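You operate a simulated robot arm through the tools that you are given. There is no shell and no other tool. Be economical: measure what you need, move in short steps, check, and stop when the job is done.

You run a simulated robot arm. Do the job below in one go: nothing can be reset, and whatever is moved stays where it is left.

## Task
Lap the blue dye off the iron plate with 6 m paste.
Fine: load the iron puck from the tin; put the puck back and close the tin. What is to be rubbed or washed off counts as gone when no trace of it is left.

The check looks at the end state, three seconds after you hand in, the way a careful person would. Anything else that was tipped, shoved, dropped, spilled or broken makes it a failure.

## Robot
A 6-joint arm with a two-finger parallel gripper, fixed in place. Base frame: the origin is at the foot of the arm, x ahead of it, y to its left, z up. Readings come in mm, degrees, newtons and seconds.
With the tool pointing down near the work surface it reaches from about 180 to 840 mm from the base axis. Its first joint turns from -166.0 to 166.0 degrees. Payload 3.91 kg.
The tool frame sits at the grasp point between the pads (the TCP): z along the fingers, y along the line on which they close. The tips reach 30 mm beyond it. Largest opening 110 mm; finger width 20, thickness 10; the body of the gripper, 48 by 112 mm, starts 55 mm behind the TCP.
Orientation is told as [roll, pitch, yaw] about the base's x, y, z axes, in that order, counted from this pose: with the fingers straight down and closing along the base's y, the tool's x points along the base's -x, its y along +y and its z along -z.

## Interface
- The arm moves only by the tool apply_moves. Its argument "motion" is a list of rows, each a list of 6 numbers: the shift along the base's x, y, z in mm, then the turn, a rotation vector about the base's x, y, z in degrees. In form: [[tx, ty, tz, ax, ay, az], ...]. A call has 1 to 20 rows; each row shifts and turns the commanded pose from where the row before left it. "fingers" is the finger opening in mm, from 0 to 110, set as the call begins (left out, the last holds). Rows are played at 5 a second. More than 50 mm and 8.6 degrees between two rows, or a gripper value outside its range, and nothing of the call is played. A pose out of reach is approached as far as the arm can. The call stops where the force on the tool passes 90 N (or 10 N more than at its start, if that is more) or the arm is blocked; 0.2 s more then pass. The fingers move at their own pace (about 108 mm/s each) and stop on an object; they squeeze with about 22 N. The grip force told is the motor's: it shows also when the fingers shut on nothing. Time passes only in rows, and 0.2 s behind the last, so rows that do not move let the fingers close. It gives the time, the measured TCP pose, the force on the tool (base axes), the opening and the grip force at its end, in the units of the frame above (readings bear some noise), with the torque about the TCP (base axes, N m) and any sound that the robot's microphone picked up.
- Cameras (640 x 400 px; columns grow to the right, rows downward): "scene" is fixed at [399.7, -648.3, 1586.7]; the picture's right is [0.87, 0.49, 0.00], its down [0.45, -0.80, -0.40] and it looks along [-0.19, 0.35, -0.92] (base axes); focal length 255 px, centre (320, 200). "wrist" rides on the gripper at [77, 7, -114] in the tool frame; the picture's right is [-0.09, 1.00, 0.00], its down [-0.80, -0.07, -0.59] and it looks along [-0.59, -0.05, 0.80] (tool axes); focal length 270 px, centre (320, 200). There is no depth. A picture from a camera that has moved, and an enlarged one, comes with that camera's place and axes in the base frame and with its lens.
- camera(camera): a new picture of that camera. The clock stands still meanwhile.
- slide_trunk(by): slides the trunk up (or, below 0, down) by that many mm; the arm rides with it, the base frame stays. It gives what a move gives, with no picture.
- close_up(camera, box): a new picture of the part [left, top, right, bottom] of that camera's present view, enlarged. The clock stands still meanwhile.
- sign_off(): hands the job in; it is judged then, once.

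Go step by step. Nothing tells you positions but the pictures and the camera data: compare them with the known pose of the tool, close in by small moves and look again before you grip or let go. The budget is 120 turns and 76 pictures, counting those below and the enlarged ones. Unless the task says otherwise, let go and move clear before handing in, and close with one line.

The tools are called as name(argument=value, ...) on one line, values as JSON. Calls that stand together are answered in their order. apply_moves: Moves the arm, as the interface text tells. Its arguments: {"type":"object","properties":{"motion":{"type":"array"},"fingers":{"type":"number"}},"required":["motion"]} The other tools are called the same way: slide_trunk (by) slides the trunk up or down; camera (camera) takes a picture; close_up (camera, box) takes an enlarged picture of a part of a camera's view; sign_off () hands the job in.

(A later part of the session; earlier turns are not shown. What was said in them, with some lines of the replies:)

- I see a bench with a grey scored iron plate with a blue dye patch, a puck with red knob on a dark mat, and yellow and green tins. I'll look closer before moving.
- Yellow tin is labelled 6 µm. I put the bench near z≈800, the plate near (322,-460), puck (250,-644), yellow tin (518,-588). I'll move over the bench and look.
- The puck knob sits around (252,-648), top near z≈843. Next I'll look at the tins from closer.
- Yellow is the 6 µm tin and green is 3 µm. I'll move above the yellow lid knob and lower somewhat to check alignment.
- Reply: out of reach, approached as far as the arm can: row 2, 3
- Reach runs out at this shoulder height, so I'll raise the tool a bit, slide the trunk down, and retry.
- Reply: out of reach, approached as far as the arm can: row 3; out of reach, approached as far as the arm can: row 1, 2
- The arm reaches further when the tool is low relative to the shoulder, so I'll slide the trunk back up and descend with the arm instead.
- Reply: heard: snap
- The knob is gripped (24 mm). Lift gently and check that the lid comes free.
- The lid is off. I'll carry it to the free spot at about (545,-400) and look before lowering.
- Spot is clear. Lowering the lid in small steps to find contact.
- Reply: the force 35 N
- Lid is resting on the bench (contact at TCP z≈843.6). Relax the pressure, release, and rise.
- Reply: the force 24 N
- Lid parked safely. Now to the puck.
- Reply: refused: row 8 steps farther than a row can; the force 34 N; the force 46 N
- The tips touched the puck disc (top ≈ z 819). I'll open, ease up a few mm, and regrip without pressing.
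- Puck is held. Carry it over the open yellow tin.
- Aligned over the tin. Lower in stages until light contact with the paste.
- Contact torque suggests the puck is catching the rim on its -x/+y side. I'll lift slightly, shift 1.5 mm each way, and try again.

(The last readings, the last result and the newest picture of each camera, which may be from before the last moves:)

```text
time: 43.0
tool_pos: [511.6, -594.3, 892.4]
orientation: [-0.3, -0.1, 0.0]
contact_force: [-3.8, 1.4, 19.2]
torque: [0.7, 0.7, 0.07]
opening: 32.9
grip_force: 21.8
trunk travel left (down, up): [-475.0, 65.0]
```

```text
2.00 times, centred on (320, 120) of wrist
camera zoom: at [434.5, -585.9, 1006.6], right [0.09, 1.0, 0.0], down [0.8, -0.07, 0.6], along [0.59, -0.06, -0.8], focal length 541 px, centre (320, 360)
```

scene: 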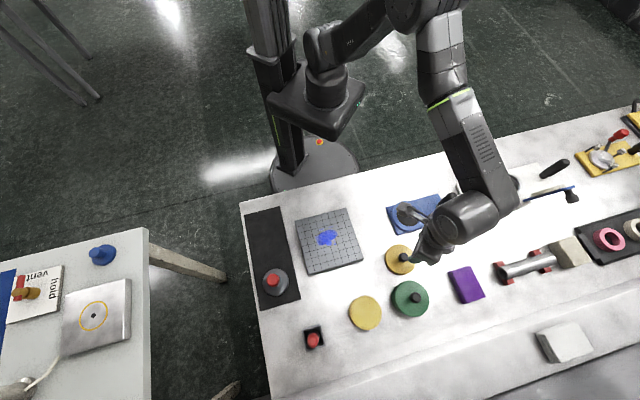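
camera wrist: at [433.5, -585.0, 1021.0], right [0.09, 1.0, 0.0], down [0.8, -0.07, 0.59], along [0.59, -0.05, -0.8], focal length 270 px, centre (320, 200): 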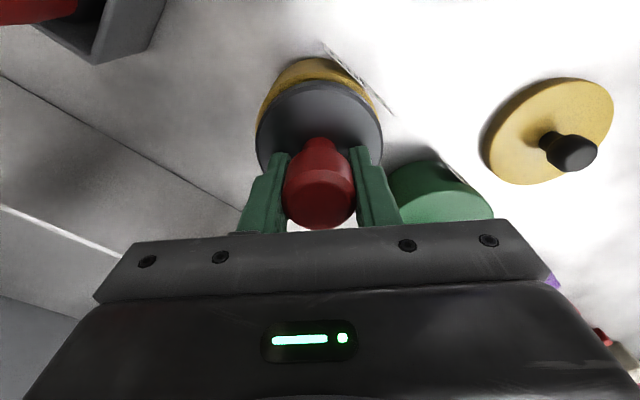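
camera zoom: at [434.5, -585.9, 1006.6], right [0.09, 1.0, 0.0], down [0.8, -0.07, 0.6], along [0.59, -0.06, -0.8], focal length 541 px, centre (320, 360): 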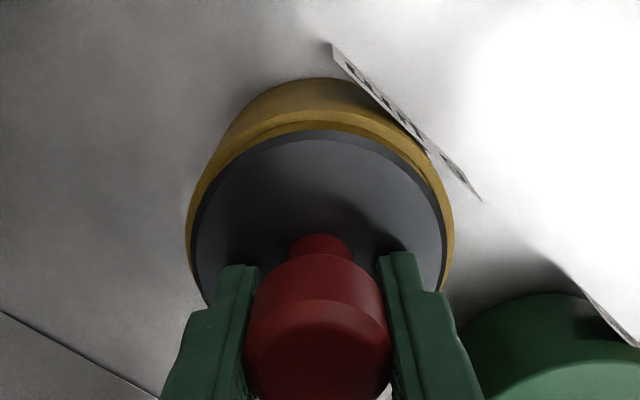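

apply_moves(motion=[[0, 0, 4, 0, 0, 0], [0, 0, 30, 0, 0, 0], [0, 0, 40, 0, 0, 0], [-15, 45, 0, 0, 0, 0], [-15, 45, 0, 0, 0, 0], [0, 30, 0, 0, 0, 0], [0, 0, 0, 0, 0, 0]])

camera(camera="wrist")

close_up(camera="scene", box=[330, 285, 400, 345])

```text
time: 44.6
tool_pos: [481.6, -473.4, 961.7]
orientation: [0.0, 0.0, 0.0]
contact_force: [-0.3, 0.2, -3.7]
torque: [-0.02, 0.0, -0.02]
opening: 32.6
grip_force: 21.9
trunk travel left (down, up): [-475.0, 65.0]
```

```text
36 pictures are left
camera wrist: at [404.2, -466.5, 1075.6], right [0.09, 1.0, 0.0], down [0.8, -0.07, 0.59], along [0.59, -0.05, -0.8], focal length 270 px, centre (320, 200)
```

wrist: 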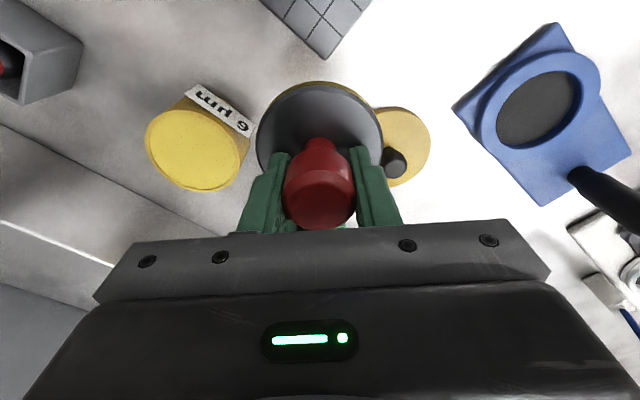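

```text
6.67 times, centred on (365, 315) of scene
camera zoom: at [399.7, -648.3, 1586.7], right [0.87, 0.49, 0.0], down [0.45, -0.8, -0.4], along [-0.19, 0.35, -0.92], focal length 1702 px, centre (20, -567)
```

zoom: 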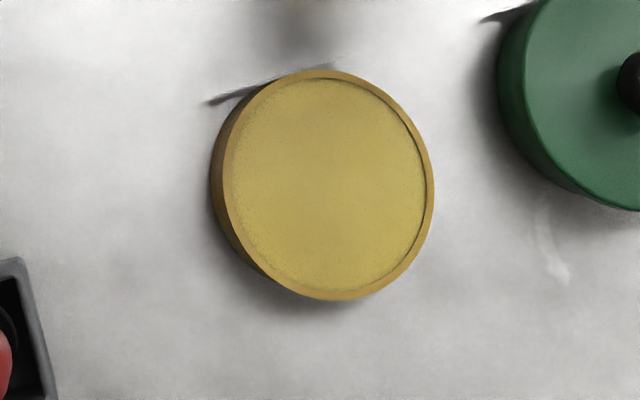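

close_up(camera="wrist", box=[250, 70, 390, 160])

```text
4.44 times, centred on (320, 115) of wrist
camera zoom: at [404.2, -466.5, 1075.6], right [0.09, 1.0, 0.0], down [0.8, -0.07, 0.59], along [0.59, -0.05, -0.8], focal length 1201 px, centre (320, 578)
```

zoom: 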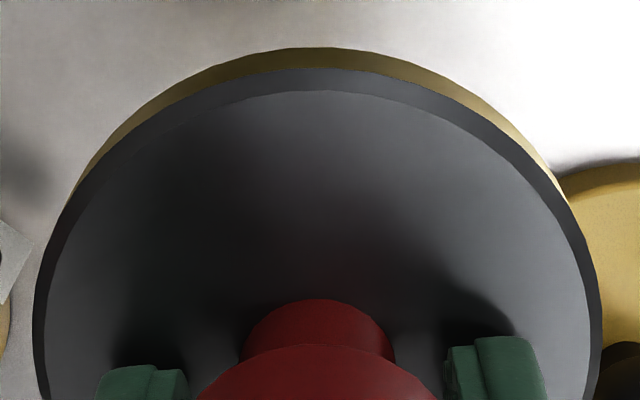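

The puck face carries a visible layer of yellow paste, so it's loaded. Now over the plate centre at about (322,-457).

apply_moves(motion=[[-40, 4, 0, 0, 0, 0], [-40, 4, 0, 0, 0, 0], [-40, 4, 0, 0, 0, 0], [-40, 4, 0, 0, 0, 0], [0, 0, -30, 0, 0, 0], [0, 0, -30, 0, 0, 0], [0, 0, 0, 0, 0, 0]])

camera(camera="wrist")

close_up(camera="scene", box=[270, 180, 390, 290])

```text
time: 46.2
tool_pos: [321.8, -459.5, 903.2]
orientation: [-0.1, 0.0, -0.1]
contact_force: [-0.2, -0.2, -3.6]
torque: [-0.03, -0.02, -0.03]
opening: 32.9
grip_force: 22.6
trunk travel left (down, up): [-475.0, 65.0]
```

```text
33 pictures are left
camera wrist: at [245.2, -452.0, 1017.7], right [0.09, 1.0, 0.0], down [0.8, -0.07, 0.6], along [0.59, -0.05, -0.8], focal length 270 px, centre (320, 200)
```

wrist: 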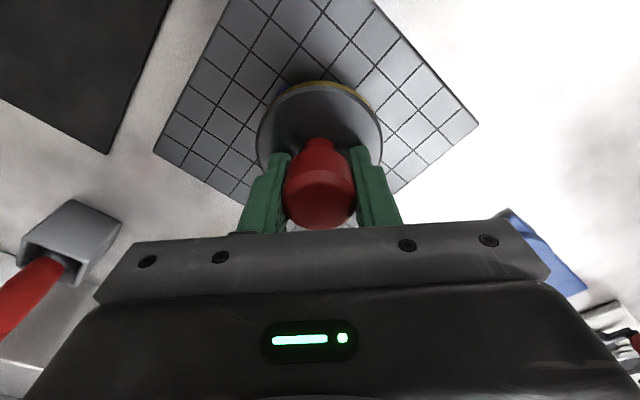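

```text
3.64 times, centred on (330, 235) of scene
camera zoom: at [399.7, -648.3, 1586.7], right [0.87, 0.49, 0.0], down [0.45, -0.8, -0.4], along [-0.19, 0.35, -0.92], focal length 929 px, centre (284, 73)
```

zoom: 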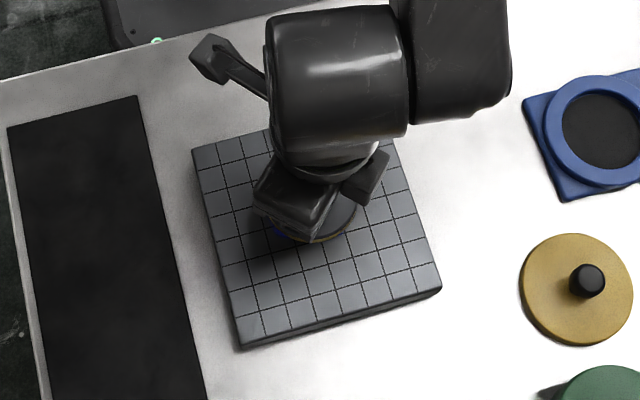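

Puck covers the dye. Lower to contact.

apply_moves(motion=[[0, 0, -10, 0, 0, 0], [0, 0, -6, 0, 0, 0], [0, 0, 0, 0, 0, 0]])

apply_moves(motion=[[0, 0, -3, 0, 0, 0], [0, 0, -3, 0, 0, 0], [0, 0, 0, 0, 0, 0]])

apply_moves(motion=[[0, 0, -2, 0, 0, 0], [0, 0, -2, 0, 0, 0], [0, 0, 0, 0, 0, 0]])

```text
time: 47.0
tool_pos: [322.8, -459.4, 887.1]
orientation: [0.0, 0.0, -0.1]
contact_force: [0.3, 0.8, -4.0]
torque: [-0.02, -0.01, 0.02]
opening: 32.8
grip_force: 22.0
trunk travel left (down, up): [-475.0, 65.0]
```

```text
time: 47.8
tool_pos: [322.9, -459.2, 881.4]
orientation: [0.0, 0.0, 0.0]
contact_force: [0.0, 0.7, -3.9]
torque: [-0.04, -0.01, 0.0]
opening: 32.7
grip_force: 21.9
trunk travel left (down, up): [-475.0, 65.0]
```

```text
time: 48.6
tool_pos: [323.9, -459.1, 880.0]
orientation: [-0.4, -0.1, 0.0]
contact_force: [4.1, -3.9, 37.2]
torque: [1.13, 0.51, -0.03]
opening: 32.6
grip_force: 22.3
trunk travel left (down, up): [-475.0, 65.0]
```

Contact at TCP z≈880.5, a bit firm. Ease 1 mm and do a first small circle.

apply_moves(motion=[[0, 0, 1.2, 0, 0, 0], [6, 0, 0, 0, 0, 0], [6, 0, 0, 0, 0, 0], [-1.6, 6, 0, 0, 0, 0], [-4.4, 4.4, 0, 0, 0, 0], [-6, 1.6, 0, 0, 0, 0], [-6, -1.6, 0, 0, 0, 0], [-4.4, -4.4, 0, 0, 0, 0], [-1.6, -6, 0, 0, 0, 0], [1.6, -6, 0, 0, 0, 0], [4.4, -4.4, 0, 0, 0, 0], [6, -1.6, 0, 0, 0, 0], [6, 1.6, 0, 0, 0, 0], [4.4, 4.4, 0, 0, 0, 0], [1.6, 6, 0, 0, 0, 0]])

camera(camera="wrist")

```text
time: 51.8
tool_pos: [333.7, -459.2, 879.8]
orientation: [-0.4, -0.4, 0.0]
contact_force: [-4.0, -16.5, 46.2]
torque: [0.87, 1.04, 0.37]
opening: 32.6
grip_force: 21.6
trunk travel left (down, up): [-475.0, 65.0]
```

```text
31 pictures are left
camera wrist: at [256.3, -451.5, 994.3], right [0.09, 1.0, -0.01], down [0.8, -0.07, 0.6], along [0.6, -0.06, -0.8], focal length 270 px, centre (320, 200)
```

wrist: 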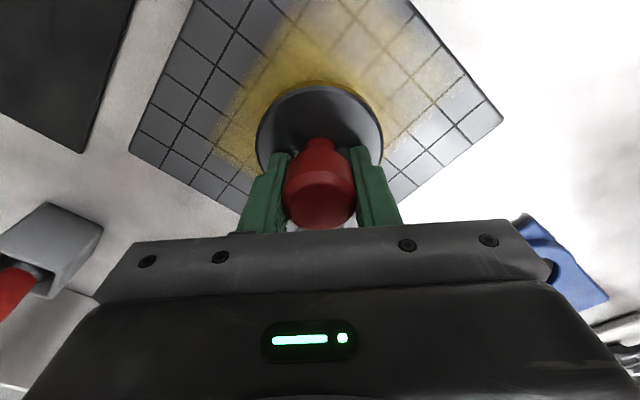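

Paste is spreading and dye coming off. Ease a touch and widen the circle to r≈22.

apply_moves(motion=[[0, 0, 1, 0, 0, 0], [10, 0, 0, 0, 0, 0], [-2.9, 11, 0, 0, 0, 0], [-8.1, 8.1, 0, 0, 0, 0], [-11, 2.9, 0, 0, 0, 0], [-11, -2.9, 0, 0, 0, 0], [-8.1, -8.1, 0, 0, 0, 0], [-2.9, -11, 0, 0, 0, 0], [2.9, -11, 0, 0, 0, 0], [8.1, -8.1, 0, 0, 0, 0], [11, -2.9, 0, 0, 0, 0], [11, 2.9, 0, 0, 0, 0], [8.1, 8.1, 0, 0, 0, 0], [2.9, 11, 0, 0, 0, 0]])

apply_moves(motion=[[-10, 0, 0, 0, 0, 0], [-10, 0, 0, 0, 0, 0], [-10, 0, 0, 0, 0, 0], [-10, 0, 0, 0, 0, 0], [10, 10, 0, 0, 0, 0], [10, 10, 0, 0, 0, 0], [0, -10, 0, 0, 0, 0], [0, -10, 0, 0, 0, 0], [0, -10, 0, 0, 0, 0], [0, -10, 0, 0, 0, 0], [0, 10, 0, 0, 0, 0], [0, 10, 0, 0, 0, 0]])

apply_moves(motion=[[0, 0, 5, 0, 0, 0], [0, 0, 40, 0, 0, 0], [0, 0, 40, 0, 0, 0], [35, -25, 0, 0, 0, 0], [35, -25, 0, 0, 0, 0], [35, -25, 0, 0, 0, 0], [0, 0, 0, 0, 0, 0]])

close_up(camera="scene", box=[285, 195, 375, 285])

camera(camera="wrist")

```text
time: 54.8
tool_pos: [344.0, -458.4, 879.8]
orientation: [0.0, 0.0, 0.0]
contact_force: [-0.6, -3.8, 17.3]
torque: [0.22, 0.59, 0.23]
opening: 33.0
grip_force: 21.5
trunk travel left (down, up): [-475.0, 65.0]
```

```text
time: 57.4
tool_pos: [323.8, -460.6, 880.5]
orientation: [-0.1, -0.2, 0.0]
contact_force: [-0.4, -6.9, 23.8]
torque: [0.45, 0.46, 0.11]
opening: 33.3
grip_force: 22.2
trunk travel left (down, up): [-475.0, 65.0]
```

```text
time: 59.0
tool_pos: [427.4, -534.8, 963.5]
orientation: [0.1, 0.0, 0.1]
contact_force: [0.0, 0.8, -4.2]
torque: [0.0, -0.06, -0.03]
opening: 32.9
grip_force: 22.3
trunk travel left (down, up): [-475.0, 65.0]
```

```text
4.44 times, centred on (330, 240) of scene
camera zoom: at [399.7, -648.3, 1586.7], right [0.87, 0.49, 0.0], down [0.45, -0.8, -0.4], along [-0.19, 0.35, -0.92], focal length 1135 px, centre (276, 22)
```

zoom: 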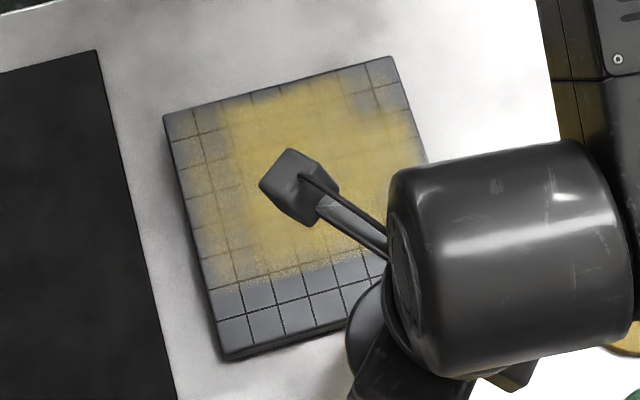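

```text
29 pictures are left
camera wrist: at [350.8, -527.1, 1078.4], right [0.09, 1.0, 0.0], down [0.8, -0.07, 0.59], along [0.59, -0.05, -0.8], focal length 270 px, centre (320, 200)
```

wrist: 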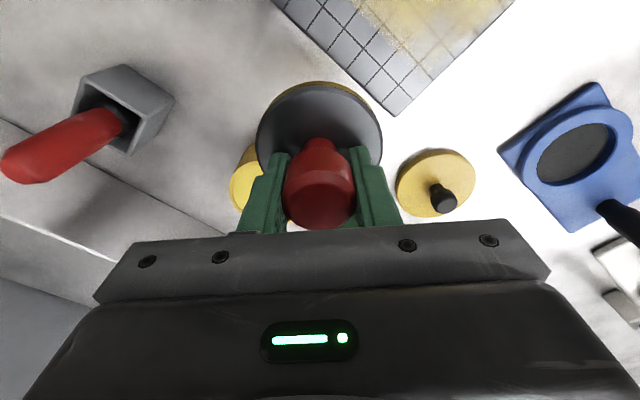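

apply_moves(motion=[[40, -20, 0, 0, 0, 0], [40, -10, 0, 0, 0, 0], [0, 0, 0, 0, 0, 0]])

close_up(camera="scene", box=[295, 205, 365, 265])

```text
time: 59.8
tool_pos: [508.2, -565.7, 965.4]
orientation: [-0.1, 0.0, -0.1]
contact_force: [0.1, -0.6, -4.5]
torque: [-0.05, 0.0, -0.02]
opening: 32.8
grip_force: 22.2
trunk travel left (down, up): [-475.0, 65.0]
```

```text
6.67 times, centred on (330, 235) of scene
camera zoom: at [399.7, -648.3, 1586.7], right [0.87, 0.49, 0.0], down [0.45, -0.8, -0.4], along [-0.19, 0.35, -0.92], focal length 1702 px, centre (253, -33)
```

zoom: 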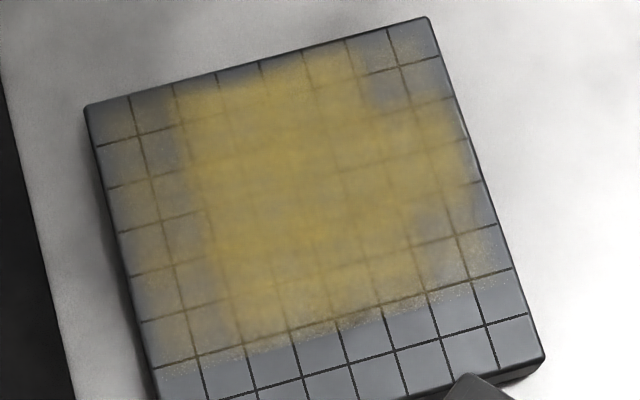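

No blue shows, but paste could hide a faint trace, so I'll lap one more thorough pass over the dye area.

apply_moves(motion=[[-37, 22, 0, 0, 0, 0], [-37, 22, 0, 0, 0, 0], [-37, 22, 0, 0, 0, 0], [-37, 21, 0, 0, 0, 0], [-38, 22, 0, 0, 0, 0], [0, 0, -40, 0, 0, 0], [0, 0, -35, 0, 0, 0], [0, 0, -8, 0, 0, 0], [0, 0, -4, 0, 0, 0], [0, 0, 0, 0, 0, 0]])

```text
time: 62.0
tool_pos: [321.8, -456.1, 880.4]
orientation: [-0.4, -0.3, 0.0]
contact_force: [-1.8, -5.0, 43.7]
torque: [1.44, 0.7, 0.18]
opening: 32.8
grip_force: 22.4
trunk travel left (down, up): [-475.0, 65.0]
```

apply_moves(motion=[[0, 0, 1, 0, 0, 0], [-11, -10, 0, 0, 0, 0], [-11, -10, 0, 0, 0, 0], [14.7, 0, 0, 0, 0, 0], [14.7, 0, 0, 0, 0, 0], [14.6, 0, 0, 0, 0, 0], [0, 10, 0, 0, 0, 0], [-14.7, 0, 0, 0, 0, 0], [-14.7, 0, 0, 0, 0, 0], [-14.6, 0, 0, 0, 0, 0], [0, 10, 0, 0, 0, 0], [14.7, 0, 0, 0, 0, 0], [14.7, 0, 0, 0, 0, 0], [14.6, 0, 0, 0, 0, 0], [0, 10, 0, 0, 0, 0], [-14.7, 0, 0, 0, 0, 0], [-14.7, 0, 0, 0, 0, 0], [-14.6, 0, 0, 0, 0, 0], [0, 10, 0, 0, 0, 0]])

apply_moves(motion=[[14.7, 0, 0, 0, 0, 0], [14.7, 0, 0, 0, 0, 0], [14.6, 0, 0, 0, 0, 0], [0, -13.3, 0, 0, 0, 0], [0, -13.3, 0, 0, 0, 0], [0, -13.4, 0, 0, 0, 0], [-11, 0, 0, 0, 0, 0], [0, 13.3, 0, 0, 0, 0], [0, 13.3, 0, 0, 0, 0], [0, 13.4, 0, 0, 0, 0], [-11, 0, 0, 0, 0, 0], [0, -13.3, 0, 0, 0, 0], [0, -13.3, 0, 0, 0, 0], [0, -13.4, 0, 0, 0, 0], [-11, 0, 0, 0, 0, 0], [0, 13.3, 0, 0, 0, 0], [0, 13.3, 0, 0, 0, 0], [0, 13.4, 0, 0, 0, 0], [-11, 0, 0, 0, 0, 0]])

apply_moves(motion=[[0, -13.3, 0, 0, 0, 0], [0, -13.3, 0, 0, 0, 0], [0, -13.4, 0, 0, 0, 0], [11, 10, 0, 0, 0, 0], [11, 10, 0, 0, 0, 0], [12, 0, 0, 0, 0, 0], [-1.6, 6, 0, 0, 0, 0], [-4.4, 4.4, 0, 0, 0, 0], [-6, 1.6, 0, 0, 0, 0], [-6, -1.6, 0, 0, 0, 0], [-4.4, -4.4, 0, 0, 0, 0], [-1.6, -6, 0, 0, 0, 0], [1.6, -6, 0, 0, 0, 0], [4.4, -4.4, 0, 0, 0, 0], [6, -1.6, 0, 0, 0, 0], [6, 1.6, 0, 0, 0, 0], [4.4, 4.4, 0, 0, 0, 0], [1.6, 6, 0, 0, 0, 0]])

```text
time: 66.0
tool_pos: [299.4, -438.0, 880.0]
orientation: [-0.4, -0.2, 0.1]
contact_force: [0.1, -18.6, 49.7]
torque: [0.97, 0.63, 0.18]
opening: 32.9
grip_force: 22.5
trunk travel left (down, up): [-475.0, 65.0]
```

```text
time: 70.0
tool_pos: [302.1, -432.1, 881.0]
orientation: [-0.1, -0.2, 0.0]
contact_force: [12.0, 0.4, 38.9]
torque: [0.63, -0.09, -0.17]
opening: 32.9
grip_force: 22.5
trunk travel left (down, up): [-475.0, 65.0]
```

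```text
time: 73.8
tool_pos: [335.2, -456.7, 880.3]
orientation: [-0.2, -0.3, 0.0]
contact_force: [-3.5, -12.2, 34.2]
torque: [0.58, 0.97, 0.4]
opening: 32.8
grip_force: 21.7
trunk travel left (down, up): [-475.0, 65.0]
```

Lapping done. Lift and carry the puck back over its mat spot, then check the plate.

apply_moves(motion=[[0, 0, 5, 0, 0, 0], [0, 0, 35, 0, 0, 0], [0, 0, 40, 0, 0, 0], [-16, -38, 0, 0, 0, 0], [-16, -38, 0, 0, 0, 0], [-16, -38, 0, 0, 0, 0], [-16, -38, 0, 0, 0, 0], [-14, -38, 0, 0, 0, 0], [0, 0, 0, 0, 0, 0]])

camera(camera="wrist")

close_up(camera="wrist", box=[380, 10, 640, 240])

close_up(camera="scene", box=[295, 205, 365, 265])

```text
time: 75.8
tool_pos: [258.2, -642.5, 957.5]
orientation: [-0.1, -0.1, 0.0]
contact_force: [0.0, 0.0, -4.6]
torque: [-0.01, -0.05, 0.01]
opening: 32.9
grip_force: 22.0
trunk travel left (down, up): [-475.0, 65.0]
```

```text
27 pictures are left
camera wrist: at [181.3, -635.5, 1072.3], right [0.09, 1.0, 0.0], down [0.8, -0.07, 0.59], along [0.59, -0.05, -0.8], focal length 270 px, centre (320, 200)
```

wrist: 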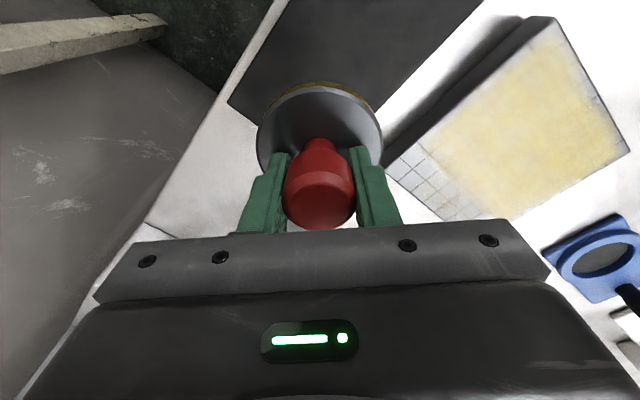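

```text
1.74 times, centred on (510, 125) of wrist
camera zoom: at [181.3, -635.5, 1072.3], right [0.09, 1.0, 0.0], down [0.8, -0.07, 0.59], along [0.59, -0.05, -0.8], focal length 470 px, centre (-10, 330)
```

zoom: 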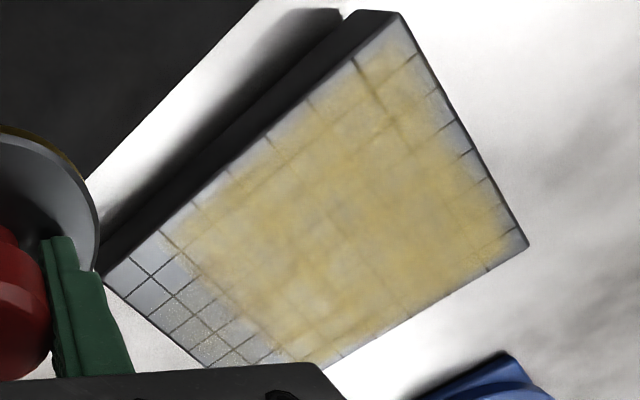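

```text
6.67 times, centred on (330, 235) of scene
camera zoom: at [399.7, -648.3, 1586.7], right [0.87, 0.49, 0.0], down [0.45, -0.8, -0.4], along [-0.19, 0.35, -0.92], focal length 1702 px, centre (253, -33)
```

zoom: 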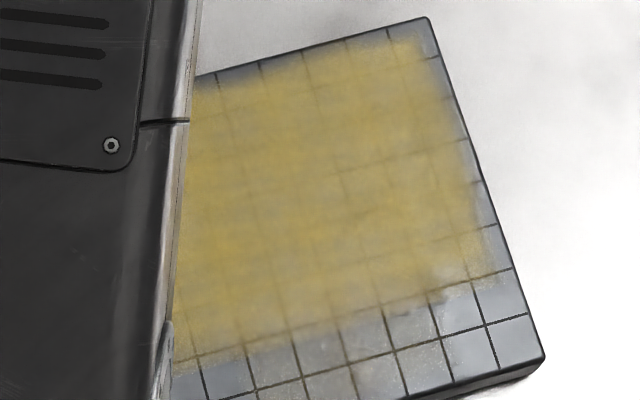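

No blue remains. Setting the puck back on its mat spot.

apply_moves(motion=[[-1.5, -3.5, -30, 0, 0, 0], [0, 0, -35, 0, 0, 0], [0, 0, -25, 0, 0, 0], [0, 0, -12, 0, 0, 0], [0, 0, 0, 0, 0, 0]])

apply_moves(motion=[[0, 0, -3, 0, 0, 0], [0, 0, -2, 0, 0, 0], [0, 0, 0, 0, 0, 0]])

```text
time: 77.0
tool_pos: [256.4, -646.9, 857.2]
orientation: [0.0, 0.0, -0.1]
contact_force: [-0.2, 0.0, -3.0]
torque: [0.02, 0.04, -0.01]
opening: 32.9
grip_force: 22.1
trunk travel left (down, up): [-475.0, 65.0]
```

```text
time: 77.8
tool_pos: [257.6, -647.2, 851.4]
orientation: [0.0, 0.0, 0.0]
contact_force: [-1.1, -0.6, -3.9]
torque: [-0.01, -0.02, 0.02]
opening: 32.8
grip_force: 22.2
trunk travel left (down, up): [-475.0, 65.0]
```

apply_moves(motion=[[0, 0, -2, 0, 0, 0], [0, 0, -1, 0, 0, 0], [0, 0, 0, 0, 0, 0]])

apply_moves(motion=[[0, 0, -1, 0, 0, 0], [0, 0, 0, 0, 0, 0]])

```text
time: 78.6
tool_pos: [255.7, -648.6, 847.9]
orientation: [0.0, 0.0, 0.0]
contact_force: [0.6, 0.6, -3.0]
torque: [0.0, -0.04, 0.01]
opening: 32.9
grip_force: 22.0
trunk travel left (down, up): [-475.0, 65.0]
```

```text
time: 79.2
tool_pos: [256.8, -647.6, 848.5]
orientation: [-0.1, -0.1, 0.1]
contact_force: [1.7, -0.5, 6.0]
torque: [0.35, -0.16, -0.06]
opening: 32.9
grip_force: 21.8
trunk travel left (down, up): [-475.0, 65.0]
```

Light contact with the mat. Release and rise.

apply_moves(motion=[[0, 0, 0, 0, 0, 0], [0, 0, 0, 0, 0, 0], [0, 0, 3, 0, 0, 0], [0, 0, 30, 0, 0, 0], [0, 0, 40, 0, 0, 0], [0, 0, 40, 0, 0, 0], [0, 0, 0, 0, 0, 0]], fingers=60)

camera(camera="wrist")

```text
time: 80.8
tool_pos: [256.0, -648.1, 960.6]
orientation: [0.0, 0.1, 0.0]
contact_force: [-0.3, -0.8, -0.2]
torque: [0.03, 0.02, 0.0]
opening: 59.8
grip_force: 0.0
trunk travel left (down, up): [-475.0, 65.0]
```

```text
24 pictures are left
camera wrist: at [178.7, -640.4, 1074.4], right [0.09, 1.0, 0.0], down [0.8, -0.07, 0.59], along [0.59, -0.05, -0.8], focal length 270 px, centre (320, 200)
```

wrist: 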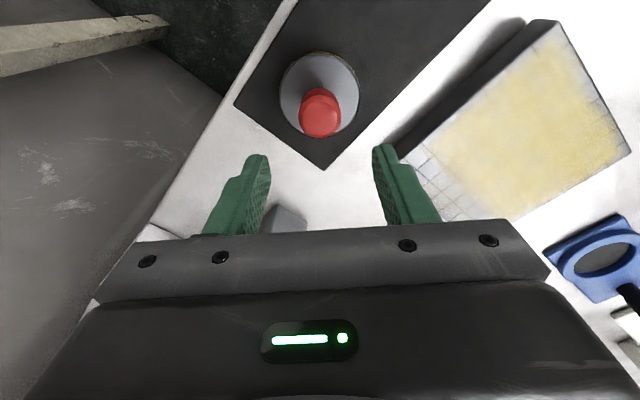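

Puck is back. Now fetch the lid at (545.5,-401).

apply_moves(motion=[[36, 31, 0, 0, 0, 0], [36, 31, 0, 0, 0, 0], [36, 31, 0, 0, 0, 0], [36, 31, 0, 0, 0, 0], [36, 31, 0, 0, 0, 0], [36, 31, 0, 0, 0, 0], [36, 31, 0, 0, 0, 0], [37, 30, 0, 0, 0, 0], [0, 0, -40, 0, 0, 0], [0, 0, -35, 0, 0, 0], [0, 0, 0, 0, 0, 0]])

close_up(camera="wrist", box=[200, 40, 440, 240])

close_up(camera="scene", box=[240, 190, 400, 350])

```text
time: 83.2
tool_pos: [542.2, -401.9, 884.8]
orientation: [0.0, 0.0, 0.0]
contact_force: [0.4, 0.3, -0.6]
torque: [0.0, 0.01, 0.02]
opening: 60.1
grip_force: 0.0
trunk travel left (down, up): [-475.0, 65.0]
```

```text
2.00 times, centred on (320, 140) of wrist
camera zoom: at [466.0, -393.8, 998.9], right [0.09, 1.0, 0.0], down [0.8, -0.07, 0.59], along [0.59, -0.05, -0.8], focal length 541 px, centre (320, 320)
```

zoom: 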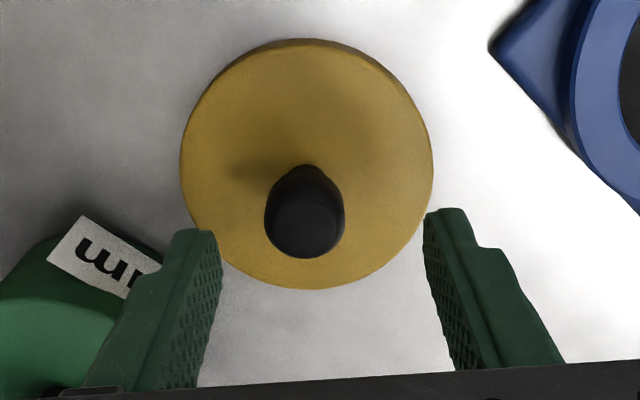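

```text
2.50 times, centred on (320, 270) of scene
camera zoom: at [399.7, -648.3, 1586.7], right [0.87, 0.49, 0.0], down [0.45, -0.8, -0.4], along [-0.19, 0.35, -0.92], focal length 638 px, centre (320, 25)
```

zoom: 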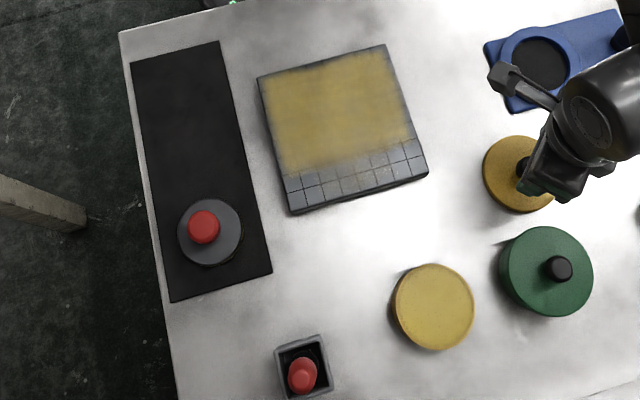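

The lid shifted ~5 mm in -y on release. Adjust and lower part way.

apply_moves(motion=[[0, -4.7, -12, 0, 0, 0], [0, 0, -10, 0, 0, 0], [0, 0, 0, 0, 0, 0]])

close_up(camera="wrist", box=[200, 40, 440, 240])

```text
time: 84.0
tool_pos: [541.8, -405.8, 862.7]
orientation: [0.0, 0.0, 0.0]
contact_force: [0.1, -0.4, 0.0]
torque: [-0.02, -0.03, -0.01]
opening: 59.9
grip_force: 0.0
trunk travel left (down, up): [-475.0, 65.0]
```

```text
2.00 times, centred on (320, 140) of wrist
camera zoom: at [465.9, -397.8, 977.3], right [0.09, 1.0, 0.0], down [0.8, -0.07, 0.6], along [0.59, -0.05, -0.8], focal length 541 px, centre (320, 320)
```

zoom: 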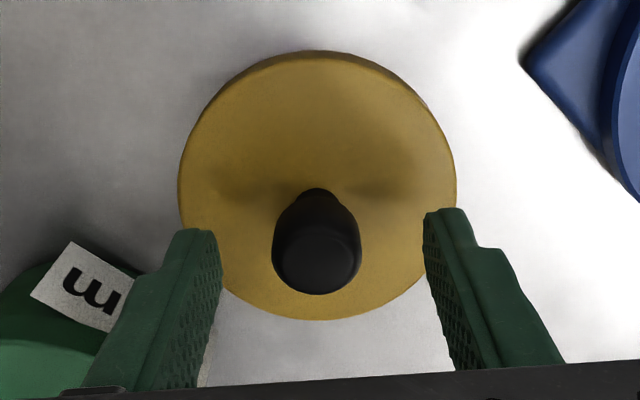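

apply_moves(motion=[[0, -0.8, -9, 0, 0, 0], [0, 0, -8.5, 0, 0, 0], [0, 0, 0, 0, 0, 0]])

apply_moves(motion=[[0, 0, 0, 0, 0, 0], [0, 0, 0, 0, 0, 0], [0, 0, 0, 0, 0, 0]], fingers=10)

close_up(camera="wrist", box=[200, 40, 440, 240])

```text
time: 84.8
tool_pos: [544.8, -406.4, 844.8]
orientation: [-0.2, 0.0, -0.1]
contact_force: [-1.3, 0.3, -0.3]
torque: [-0.03, 0.01, 0.01]
opening: 59.8
grip_force: 0.2
trunk travel left (down, up): [-475.0, 65.0]
```

```text
time: 85.6
tool_pos: [543.8, -406.6, 844.0]
orientation: [0.0, 0.0, 0.0]
contact_force: [1.5, 0.3, 0.5]
torque: [-0.04, -0.02, 0.02]
opening: 24.5
grip_force: 22.5
trunk travel left (down, up): [-475.0, 65.0]
```

```text
2.00 times, centred on (320, 140) of wrist
camera zoom: at [467.0, -398.6, 959.3], right [0.09, 1.0, 0.0], down [0.8, -0.07, 0.6], along [0.59, -0.05, -0.8], focal length 541 px, centre (320, 320)
```

zoom: 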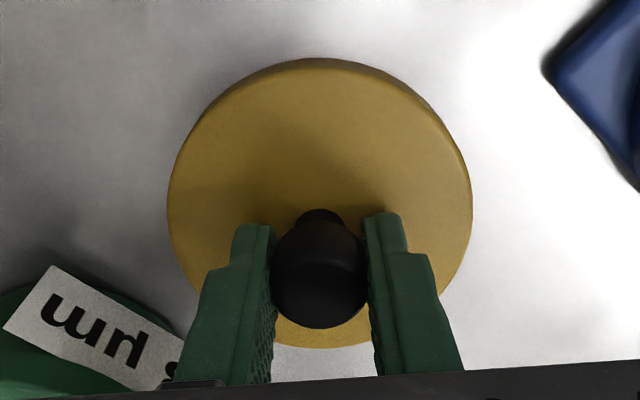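

Grip matches the original one. Lift and carry the lid over the tin.

apply_moves(motion=[[0, 0, 10, 0, 0, 0], [0, 0, 40, 0, 0, 0], [0, 0, 45, 0, 0, 0], [0, 0, 35, 0, 0, 0], [-8, -46, 0, 0, 0, 0], [-8, -46, 0, 0, 0, 0], [-8, -46, 0, 0, 0, 0], [-9, -48, 0, 0, 0, 0], [0, 0, -25, 0, 0, 0], [0, 0, -25, 0, 0, 0], [0, 0, 0, 0, 0, 0]])

camera(camera="wrist")

close_up(camera="scene", box=[330, 270, 430, 345])

```text
time: 88.0
tool_pos: [513.3, -591.6, 924.6]
orientation: [0.0, 0.1, 0.1]
contact_force: [0.3, 0.0, -0.5]
torque: [0.03, 0.03, 0.01]
opening: 24.6
grip_force: 22.0
trunk travel left (down, up): [-475.0, 65.0]
```

```text
19 pictures are left
camera wrist: at [435.8, -584.2, 1038.5], right [0.09, 1.0, 0.0], down [0.8, -0.07, 0.6], along [0.59, -0.05, -0.8], focal length 270 px, centre (320, 200)
```

wrist: 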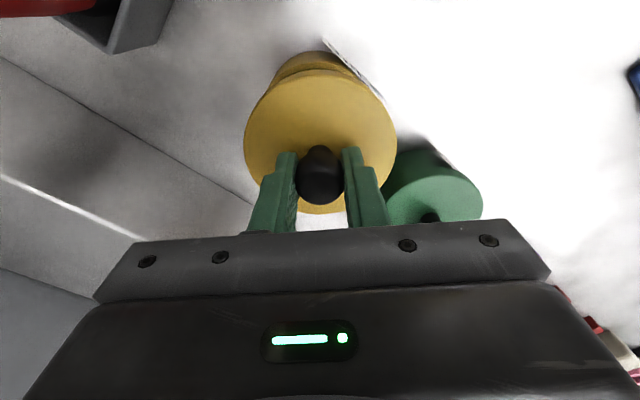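

```text
5.33 times, centred on (380, 308) of scene
camera zoom: at [399.7, -648.3, 1586.7], right [0.87, 0.49, 0.0], down [0.45, -0.8, -0.4], along [-0.19, 0.35, -0.92], focal length 1362 px, centre (0, -373)
```

zoom: 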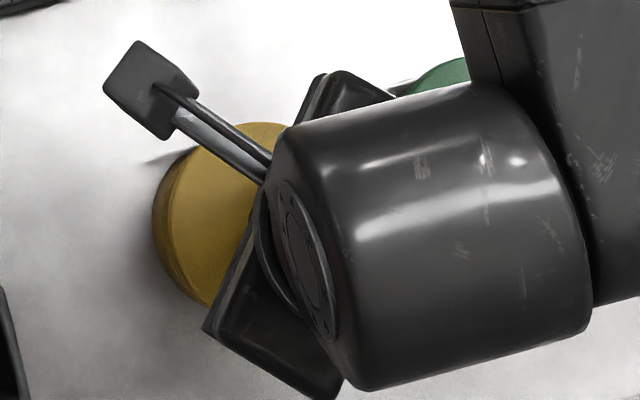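

apply_moves(motion=[[-1.2, -1, -15, 0, 0, 0], [0, 0, -10, 0, 0, 0], [0, 0, 0, 0, 0, 0]])

close_up(camera="wrist", box=[200, 20, 440, 220])

```text
time: 88.8
tool_pos: [511.2, -593.5, 899.9]
orientation: [0.0, 0.0, -0.1]
contact_force: [0.6, 0.5, -1.1]
torque: [0.01, 0.02, 0.0]
opening: 24.6
grip_force: 21.9
trunk travel left (down, up): [-475.0, 65.0]
```

```text
2.00 times, centred on (320, 120) of wrist
camera zoom: at [433.6, -585.2, 1014.8], right [0.09, 1.0, 0.0], down [0.8, -0.07, 0.59], along [0.59, -0.05, -0.8], focal length 541 px, centre (320, 360)
```

zoom: 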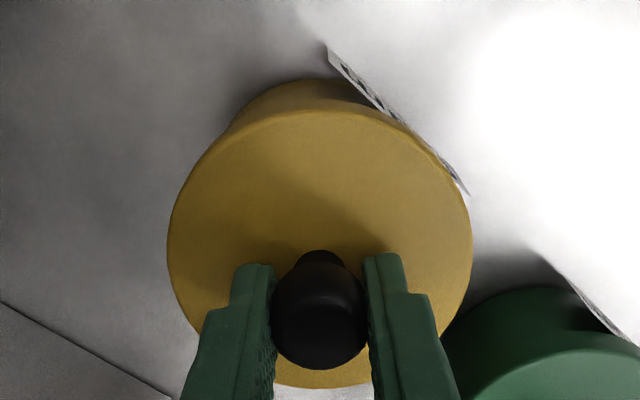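

apply_moves(motion=[[0, 0, -4, 0, 0, 0], [0, 0, -4, 0, 0, 0], [0, 0, 0, 0, 0, 0]])

apply_moves(motion=[[0, 0, -2, 0, 0, 0], [0, 0, -2, 0, 0, 0], [0, 0, 0, 0, 0, 0]])

apply_moves(motion=[[0, 0, -2, 0, 0, 0], [0, 0, -1, 0, 0, 0], [0, 0, 0, 0, 0, 0]])

```text
time: 89.6
tool_pos: [510.6, -592.9, 892.5]
orientation: [0.0, 0.0, 0.0]
contact_force: [0.4, -0.7, -0.2]
torque: [-0.04, 0.02, -0.01]
opening: 24.6
grip_force: 22.1
trunk travel left (down, up): [-475.0, 65.0]
```

```text
time: 90.4
tool_pos: [510.0, -594.2, 886.9]
orientation: [0.0, 0.0, 0.0]
contact_force: [0.0, 0.3, -0.6]
torque: [0.01, -0.01, -0.02]
opening: 24.4
grip_force: 22.3
trunk travel left (down, up): [-475.0, 65.0]
```

```text
time: 91.2
tool_pos: [510.1, -592.6, 885.7]
orientation: [-0.1, -0.1, 0.0]
contact_force: [0.2, 0.2, -0.2]
torque: [0.04, 0.04, -0.02]
opening: 24.4
grip_force: 21.6
trunk travel left (down, up): [-475.0, 65.0]
```

apply_moves(motion=[[0, 0, -1, 0, 0, 0], [0, 0, -1, 0, 0, 0], [0, 0, 0, 0, 0, 0]])

close_up(camera="wrist", box=[200, 40, 440, 240])

```text
time: 92.0
tool_pos: [511.2, -594.1, 883.0]
orientation: [-0.1, 0.0, -0.1]
contact_force: [0.7, 1.1, 0.7]
torque: [-0.01, -0.02, 0.03]
opening: 24.0
grip_force: 21.8
trunk travel left (down, up): [-475.0, 65.0]
```

```text
2.00 times, centred on (320, 140) of wrist
camera zoom: at [432.9, -585.8, 997.9], right [0.09, 1.0, 0.0], down [0.8, -0.07, 0.59], along [0.59, -0.05, -0.8], focal length 541 px, centre (320, 320)
```

zoom: 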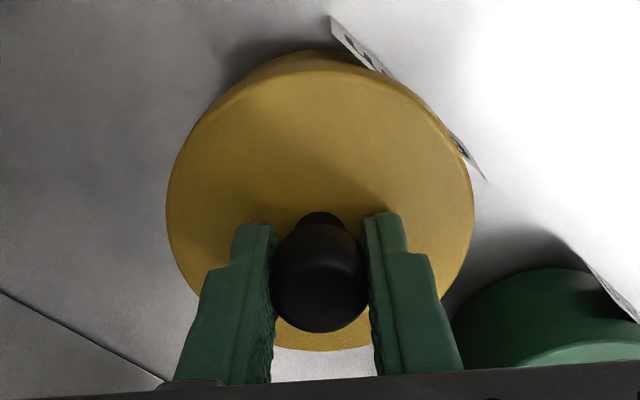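

apply_moves(motion=[[0, 0, -1, 0, 0, 0], [0, 0, -1, 0, 0, 0], [0, 0, 0, 0, 0, 0]])

apply_moves(motion=[[0, 0, -1, 0, 0, 0], [0, 0, -1, 0, 0, 0], [0, 0, 0, 0, 0, 0]])

```text
time: 92.8
tool_pos: [510.2, -594.2, 882.2]
orientation: [-0.1, -0.1, 0.0]
contact_force: [2.7, -0.1, 8.2]
torque: [0.05, -0.01, 0.03]
opening: 24.5
grip_force: 21.5
trunk travel left (down, up): [-475.0, 65.0]
```

```text
time: 93.6
tool_pos: [509.0, -593.9, 883.6]
orientation: [-0.3, -0.2, 0.0]
contact_force: [2.3, -0.5, 22.1]
torque: [0.09, 0.09, -0.02]
opening: 24.3
grip_force: 21.7
trunk travel left (down, up): [-475.0, 65.0]
```

Lid is seated evenly. Press a bit more to make sure it's closed.

apply_moves(motion=[[0, 0, -1, 0, 0, 0], [0, 0, -1, 0, 0, 0], [0, 0, 0, 0, 0, 0]])

```text
time: 94.4
tool_pos: [509.1, -592.8, 882.7]
orientation: [-0.3, -0.3, 0.1]
contact_force: [3.6, -4.7, 35.4]
torque: [0.01, 0.06, 0.02]
opening: 24.5
grip_force: 21.8
trunk travel left (down, up): [-475.0, 65.0]
```

apply_moves(motion=[[0, 0, 2, 0, 0, 0], [0, 0, 2, 0, 0, 0], [0, 0, 0, 0, 0, 0]])

apply_moves(motion=[[0, 0, 0, 0, 0, 0], [0, 0, 0, 0, 0, 0], [0, 0, 5, 0, 0, 0], [0, 0, 30, 0, 0, 0], [0, 0, 40, 0, 0, 0], [-20, 40, 0, 0, 0, 0], [-20, 40, 0, 0, 0, 0], [-20, 40, 0, 0, 0, 0], [0, 0, 0, 0, 0, 0]], fingers=60)

camera(camera="wrist")

close_up(camera="scene", box=[330, 270, 430, 345])

```text
time: 95.2
tool_pos: [508.3, -593.4, 882.1]
orientation: [-0.1, 0.0, -0.2]
contact_force: [1.6, -7.1, 20.7]
torque: [-0.27, -0.17, 0.01]
opening: 24.6
grip_force: 22.0
trunk travel left (down, up): [-475.0, 65.0]
```

```text
time: 97.2
tool_pos: [448.6, -474.5, 953.7]
orientation: [0.1, 0.0, 0.0]
contact_force: [0.7, 0.0, 0.3]
torque: [-0.01, 0.0, 0.0]
opening: 59.8
grip_force: 0.0
trunk travel left (down, up): [-475.0, 65.0]
heard: snap
```

```text
15 pictures are left
camera wrist: at [371.9, -466.8, 1068.4], right [0.09, 1.0, 0.0], down [0.8, -0.07, 0.59], along [0.59, -0.05, -0.8], focal length 270 px, centre (320, 200)
```

wrist: 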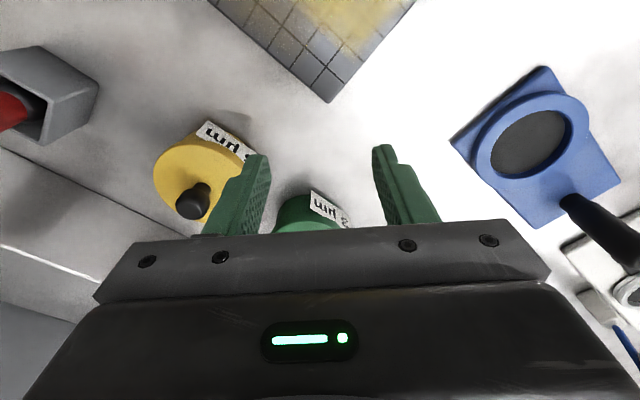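

```text
5.33 times, centred on (380, 308) of scene
camera zoom: at [399.7, -648.3, 1586.7], right [0.87, 0.49, 0.0], down [0.45, -0.8, -0.4], along [-0.19, 0.35, -0.92], focal length 1362 px, centre (0, -373)
```

zoom: 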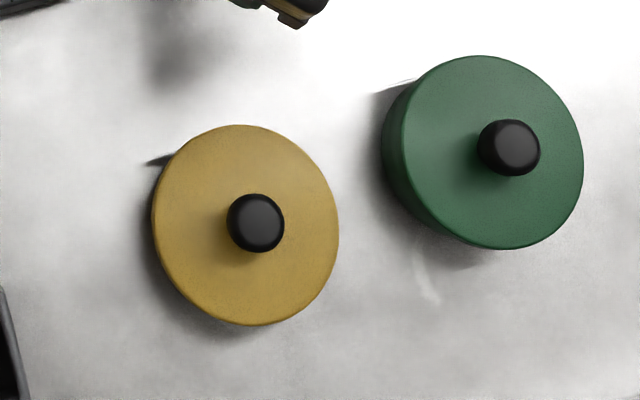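

The lid snapped shut. I'll retract upward and clear, then do a final check of the plate and bench.

apply_moves(motion=[[0, 10, 40, 0, 0, 0], [10, 20, 40, 0, 0, 0], [20, 40, 10, 0, 0, 0], [20, 40, 10, 0, 0, 0], [20, 40, 10, 0, 0, 0], [0, 0, 0, 0, 0, 0]])

close_up(camera="scene", box=[295, 205, 365, 275])

camera(camera="scene")

```text
time: 98.6
tool_pos: [517.3, -324.4, 1067.8]
orientation: [0.0, 0.0, -0.1]
contact_force: [-1.3, 0.7, 0.2]
torque: [0.03, -0.01, 0.02]
opening: 59.8
grip_force: 0.0
trunk travel left (down, up): [-475.0, 65.0]
```

```text
5.71 times, centred on (330, 240) of scene
camera zoom: at [399.7, -648.3, 1586.7], right [0.87, 0.49, 0.0], down [0.45, -0.8, -0.4], along [-0.19, 0.35, -0.92], focal length 1459 px, centre (263, -29)
```

zoom: 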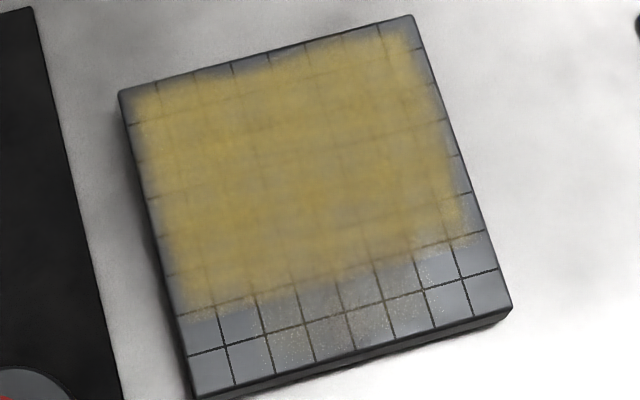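

```text
12 pictures are left
```

scene: 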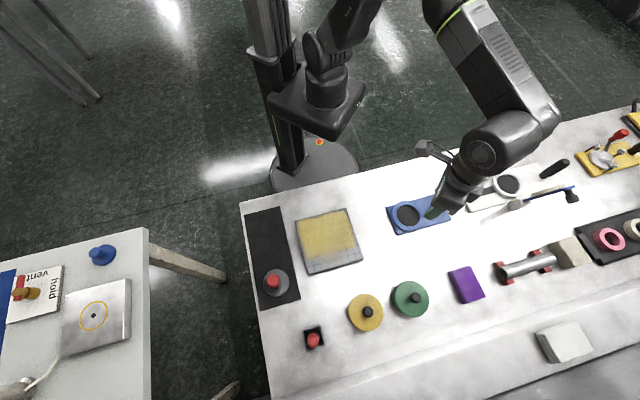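

The plate shows no blue. The puck is on its mat, the 6 µm tin is closed, nothing else has moved, and the arm is clear, so I'm handing in.

sign_off()

```text
The job is handed in.
```

The blue dye is lapped off the iron plate with the 6 µm paste, with no blue visible in the final pictures. A film of the yellow paste is still on the plate. The puck is back on its mat and the tin lid snapped shut.
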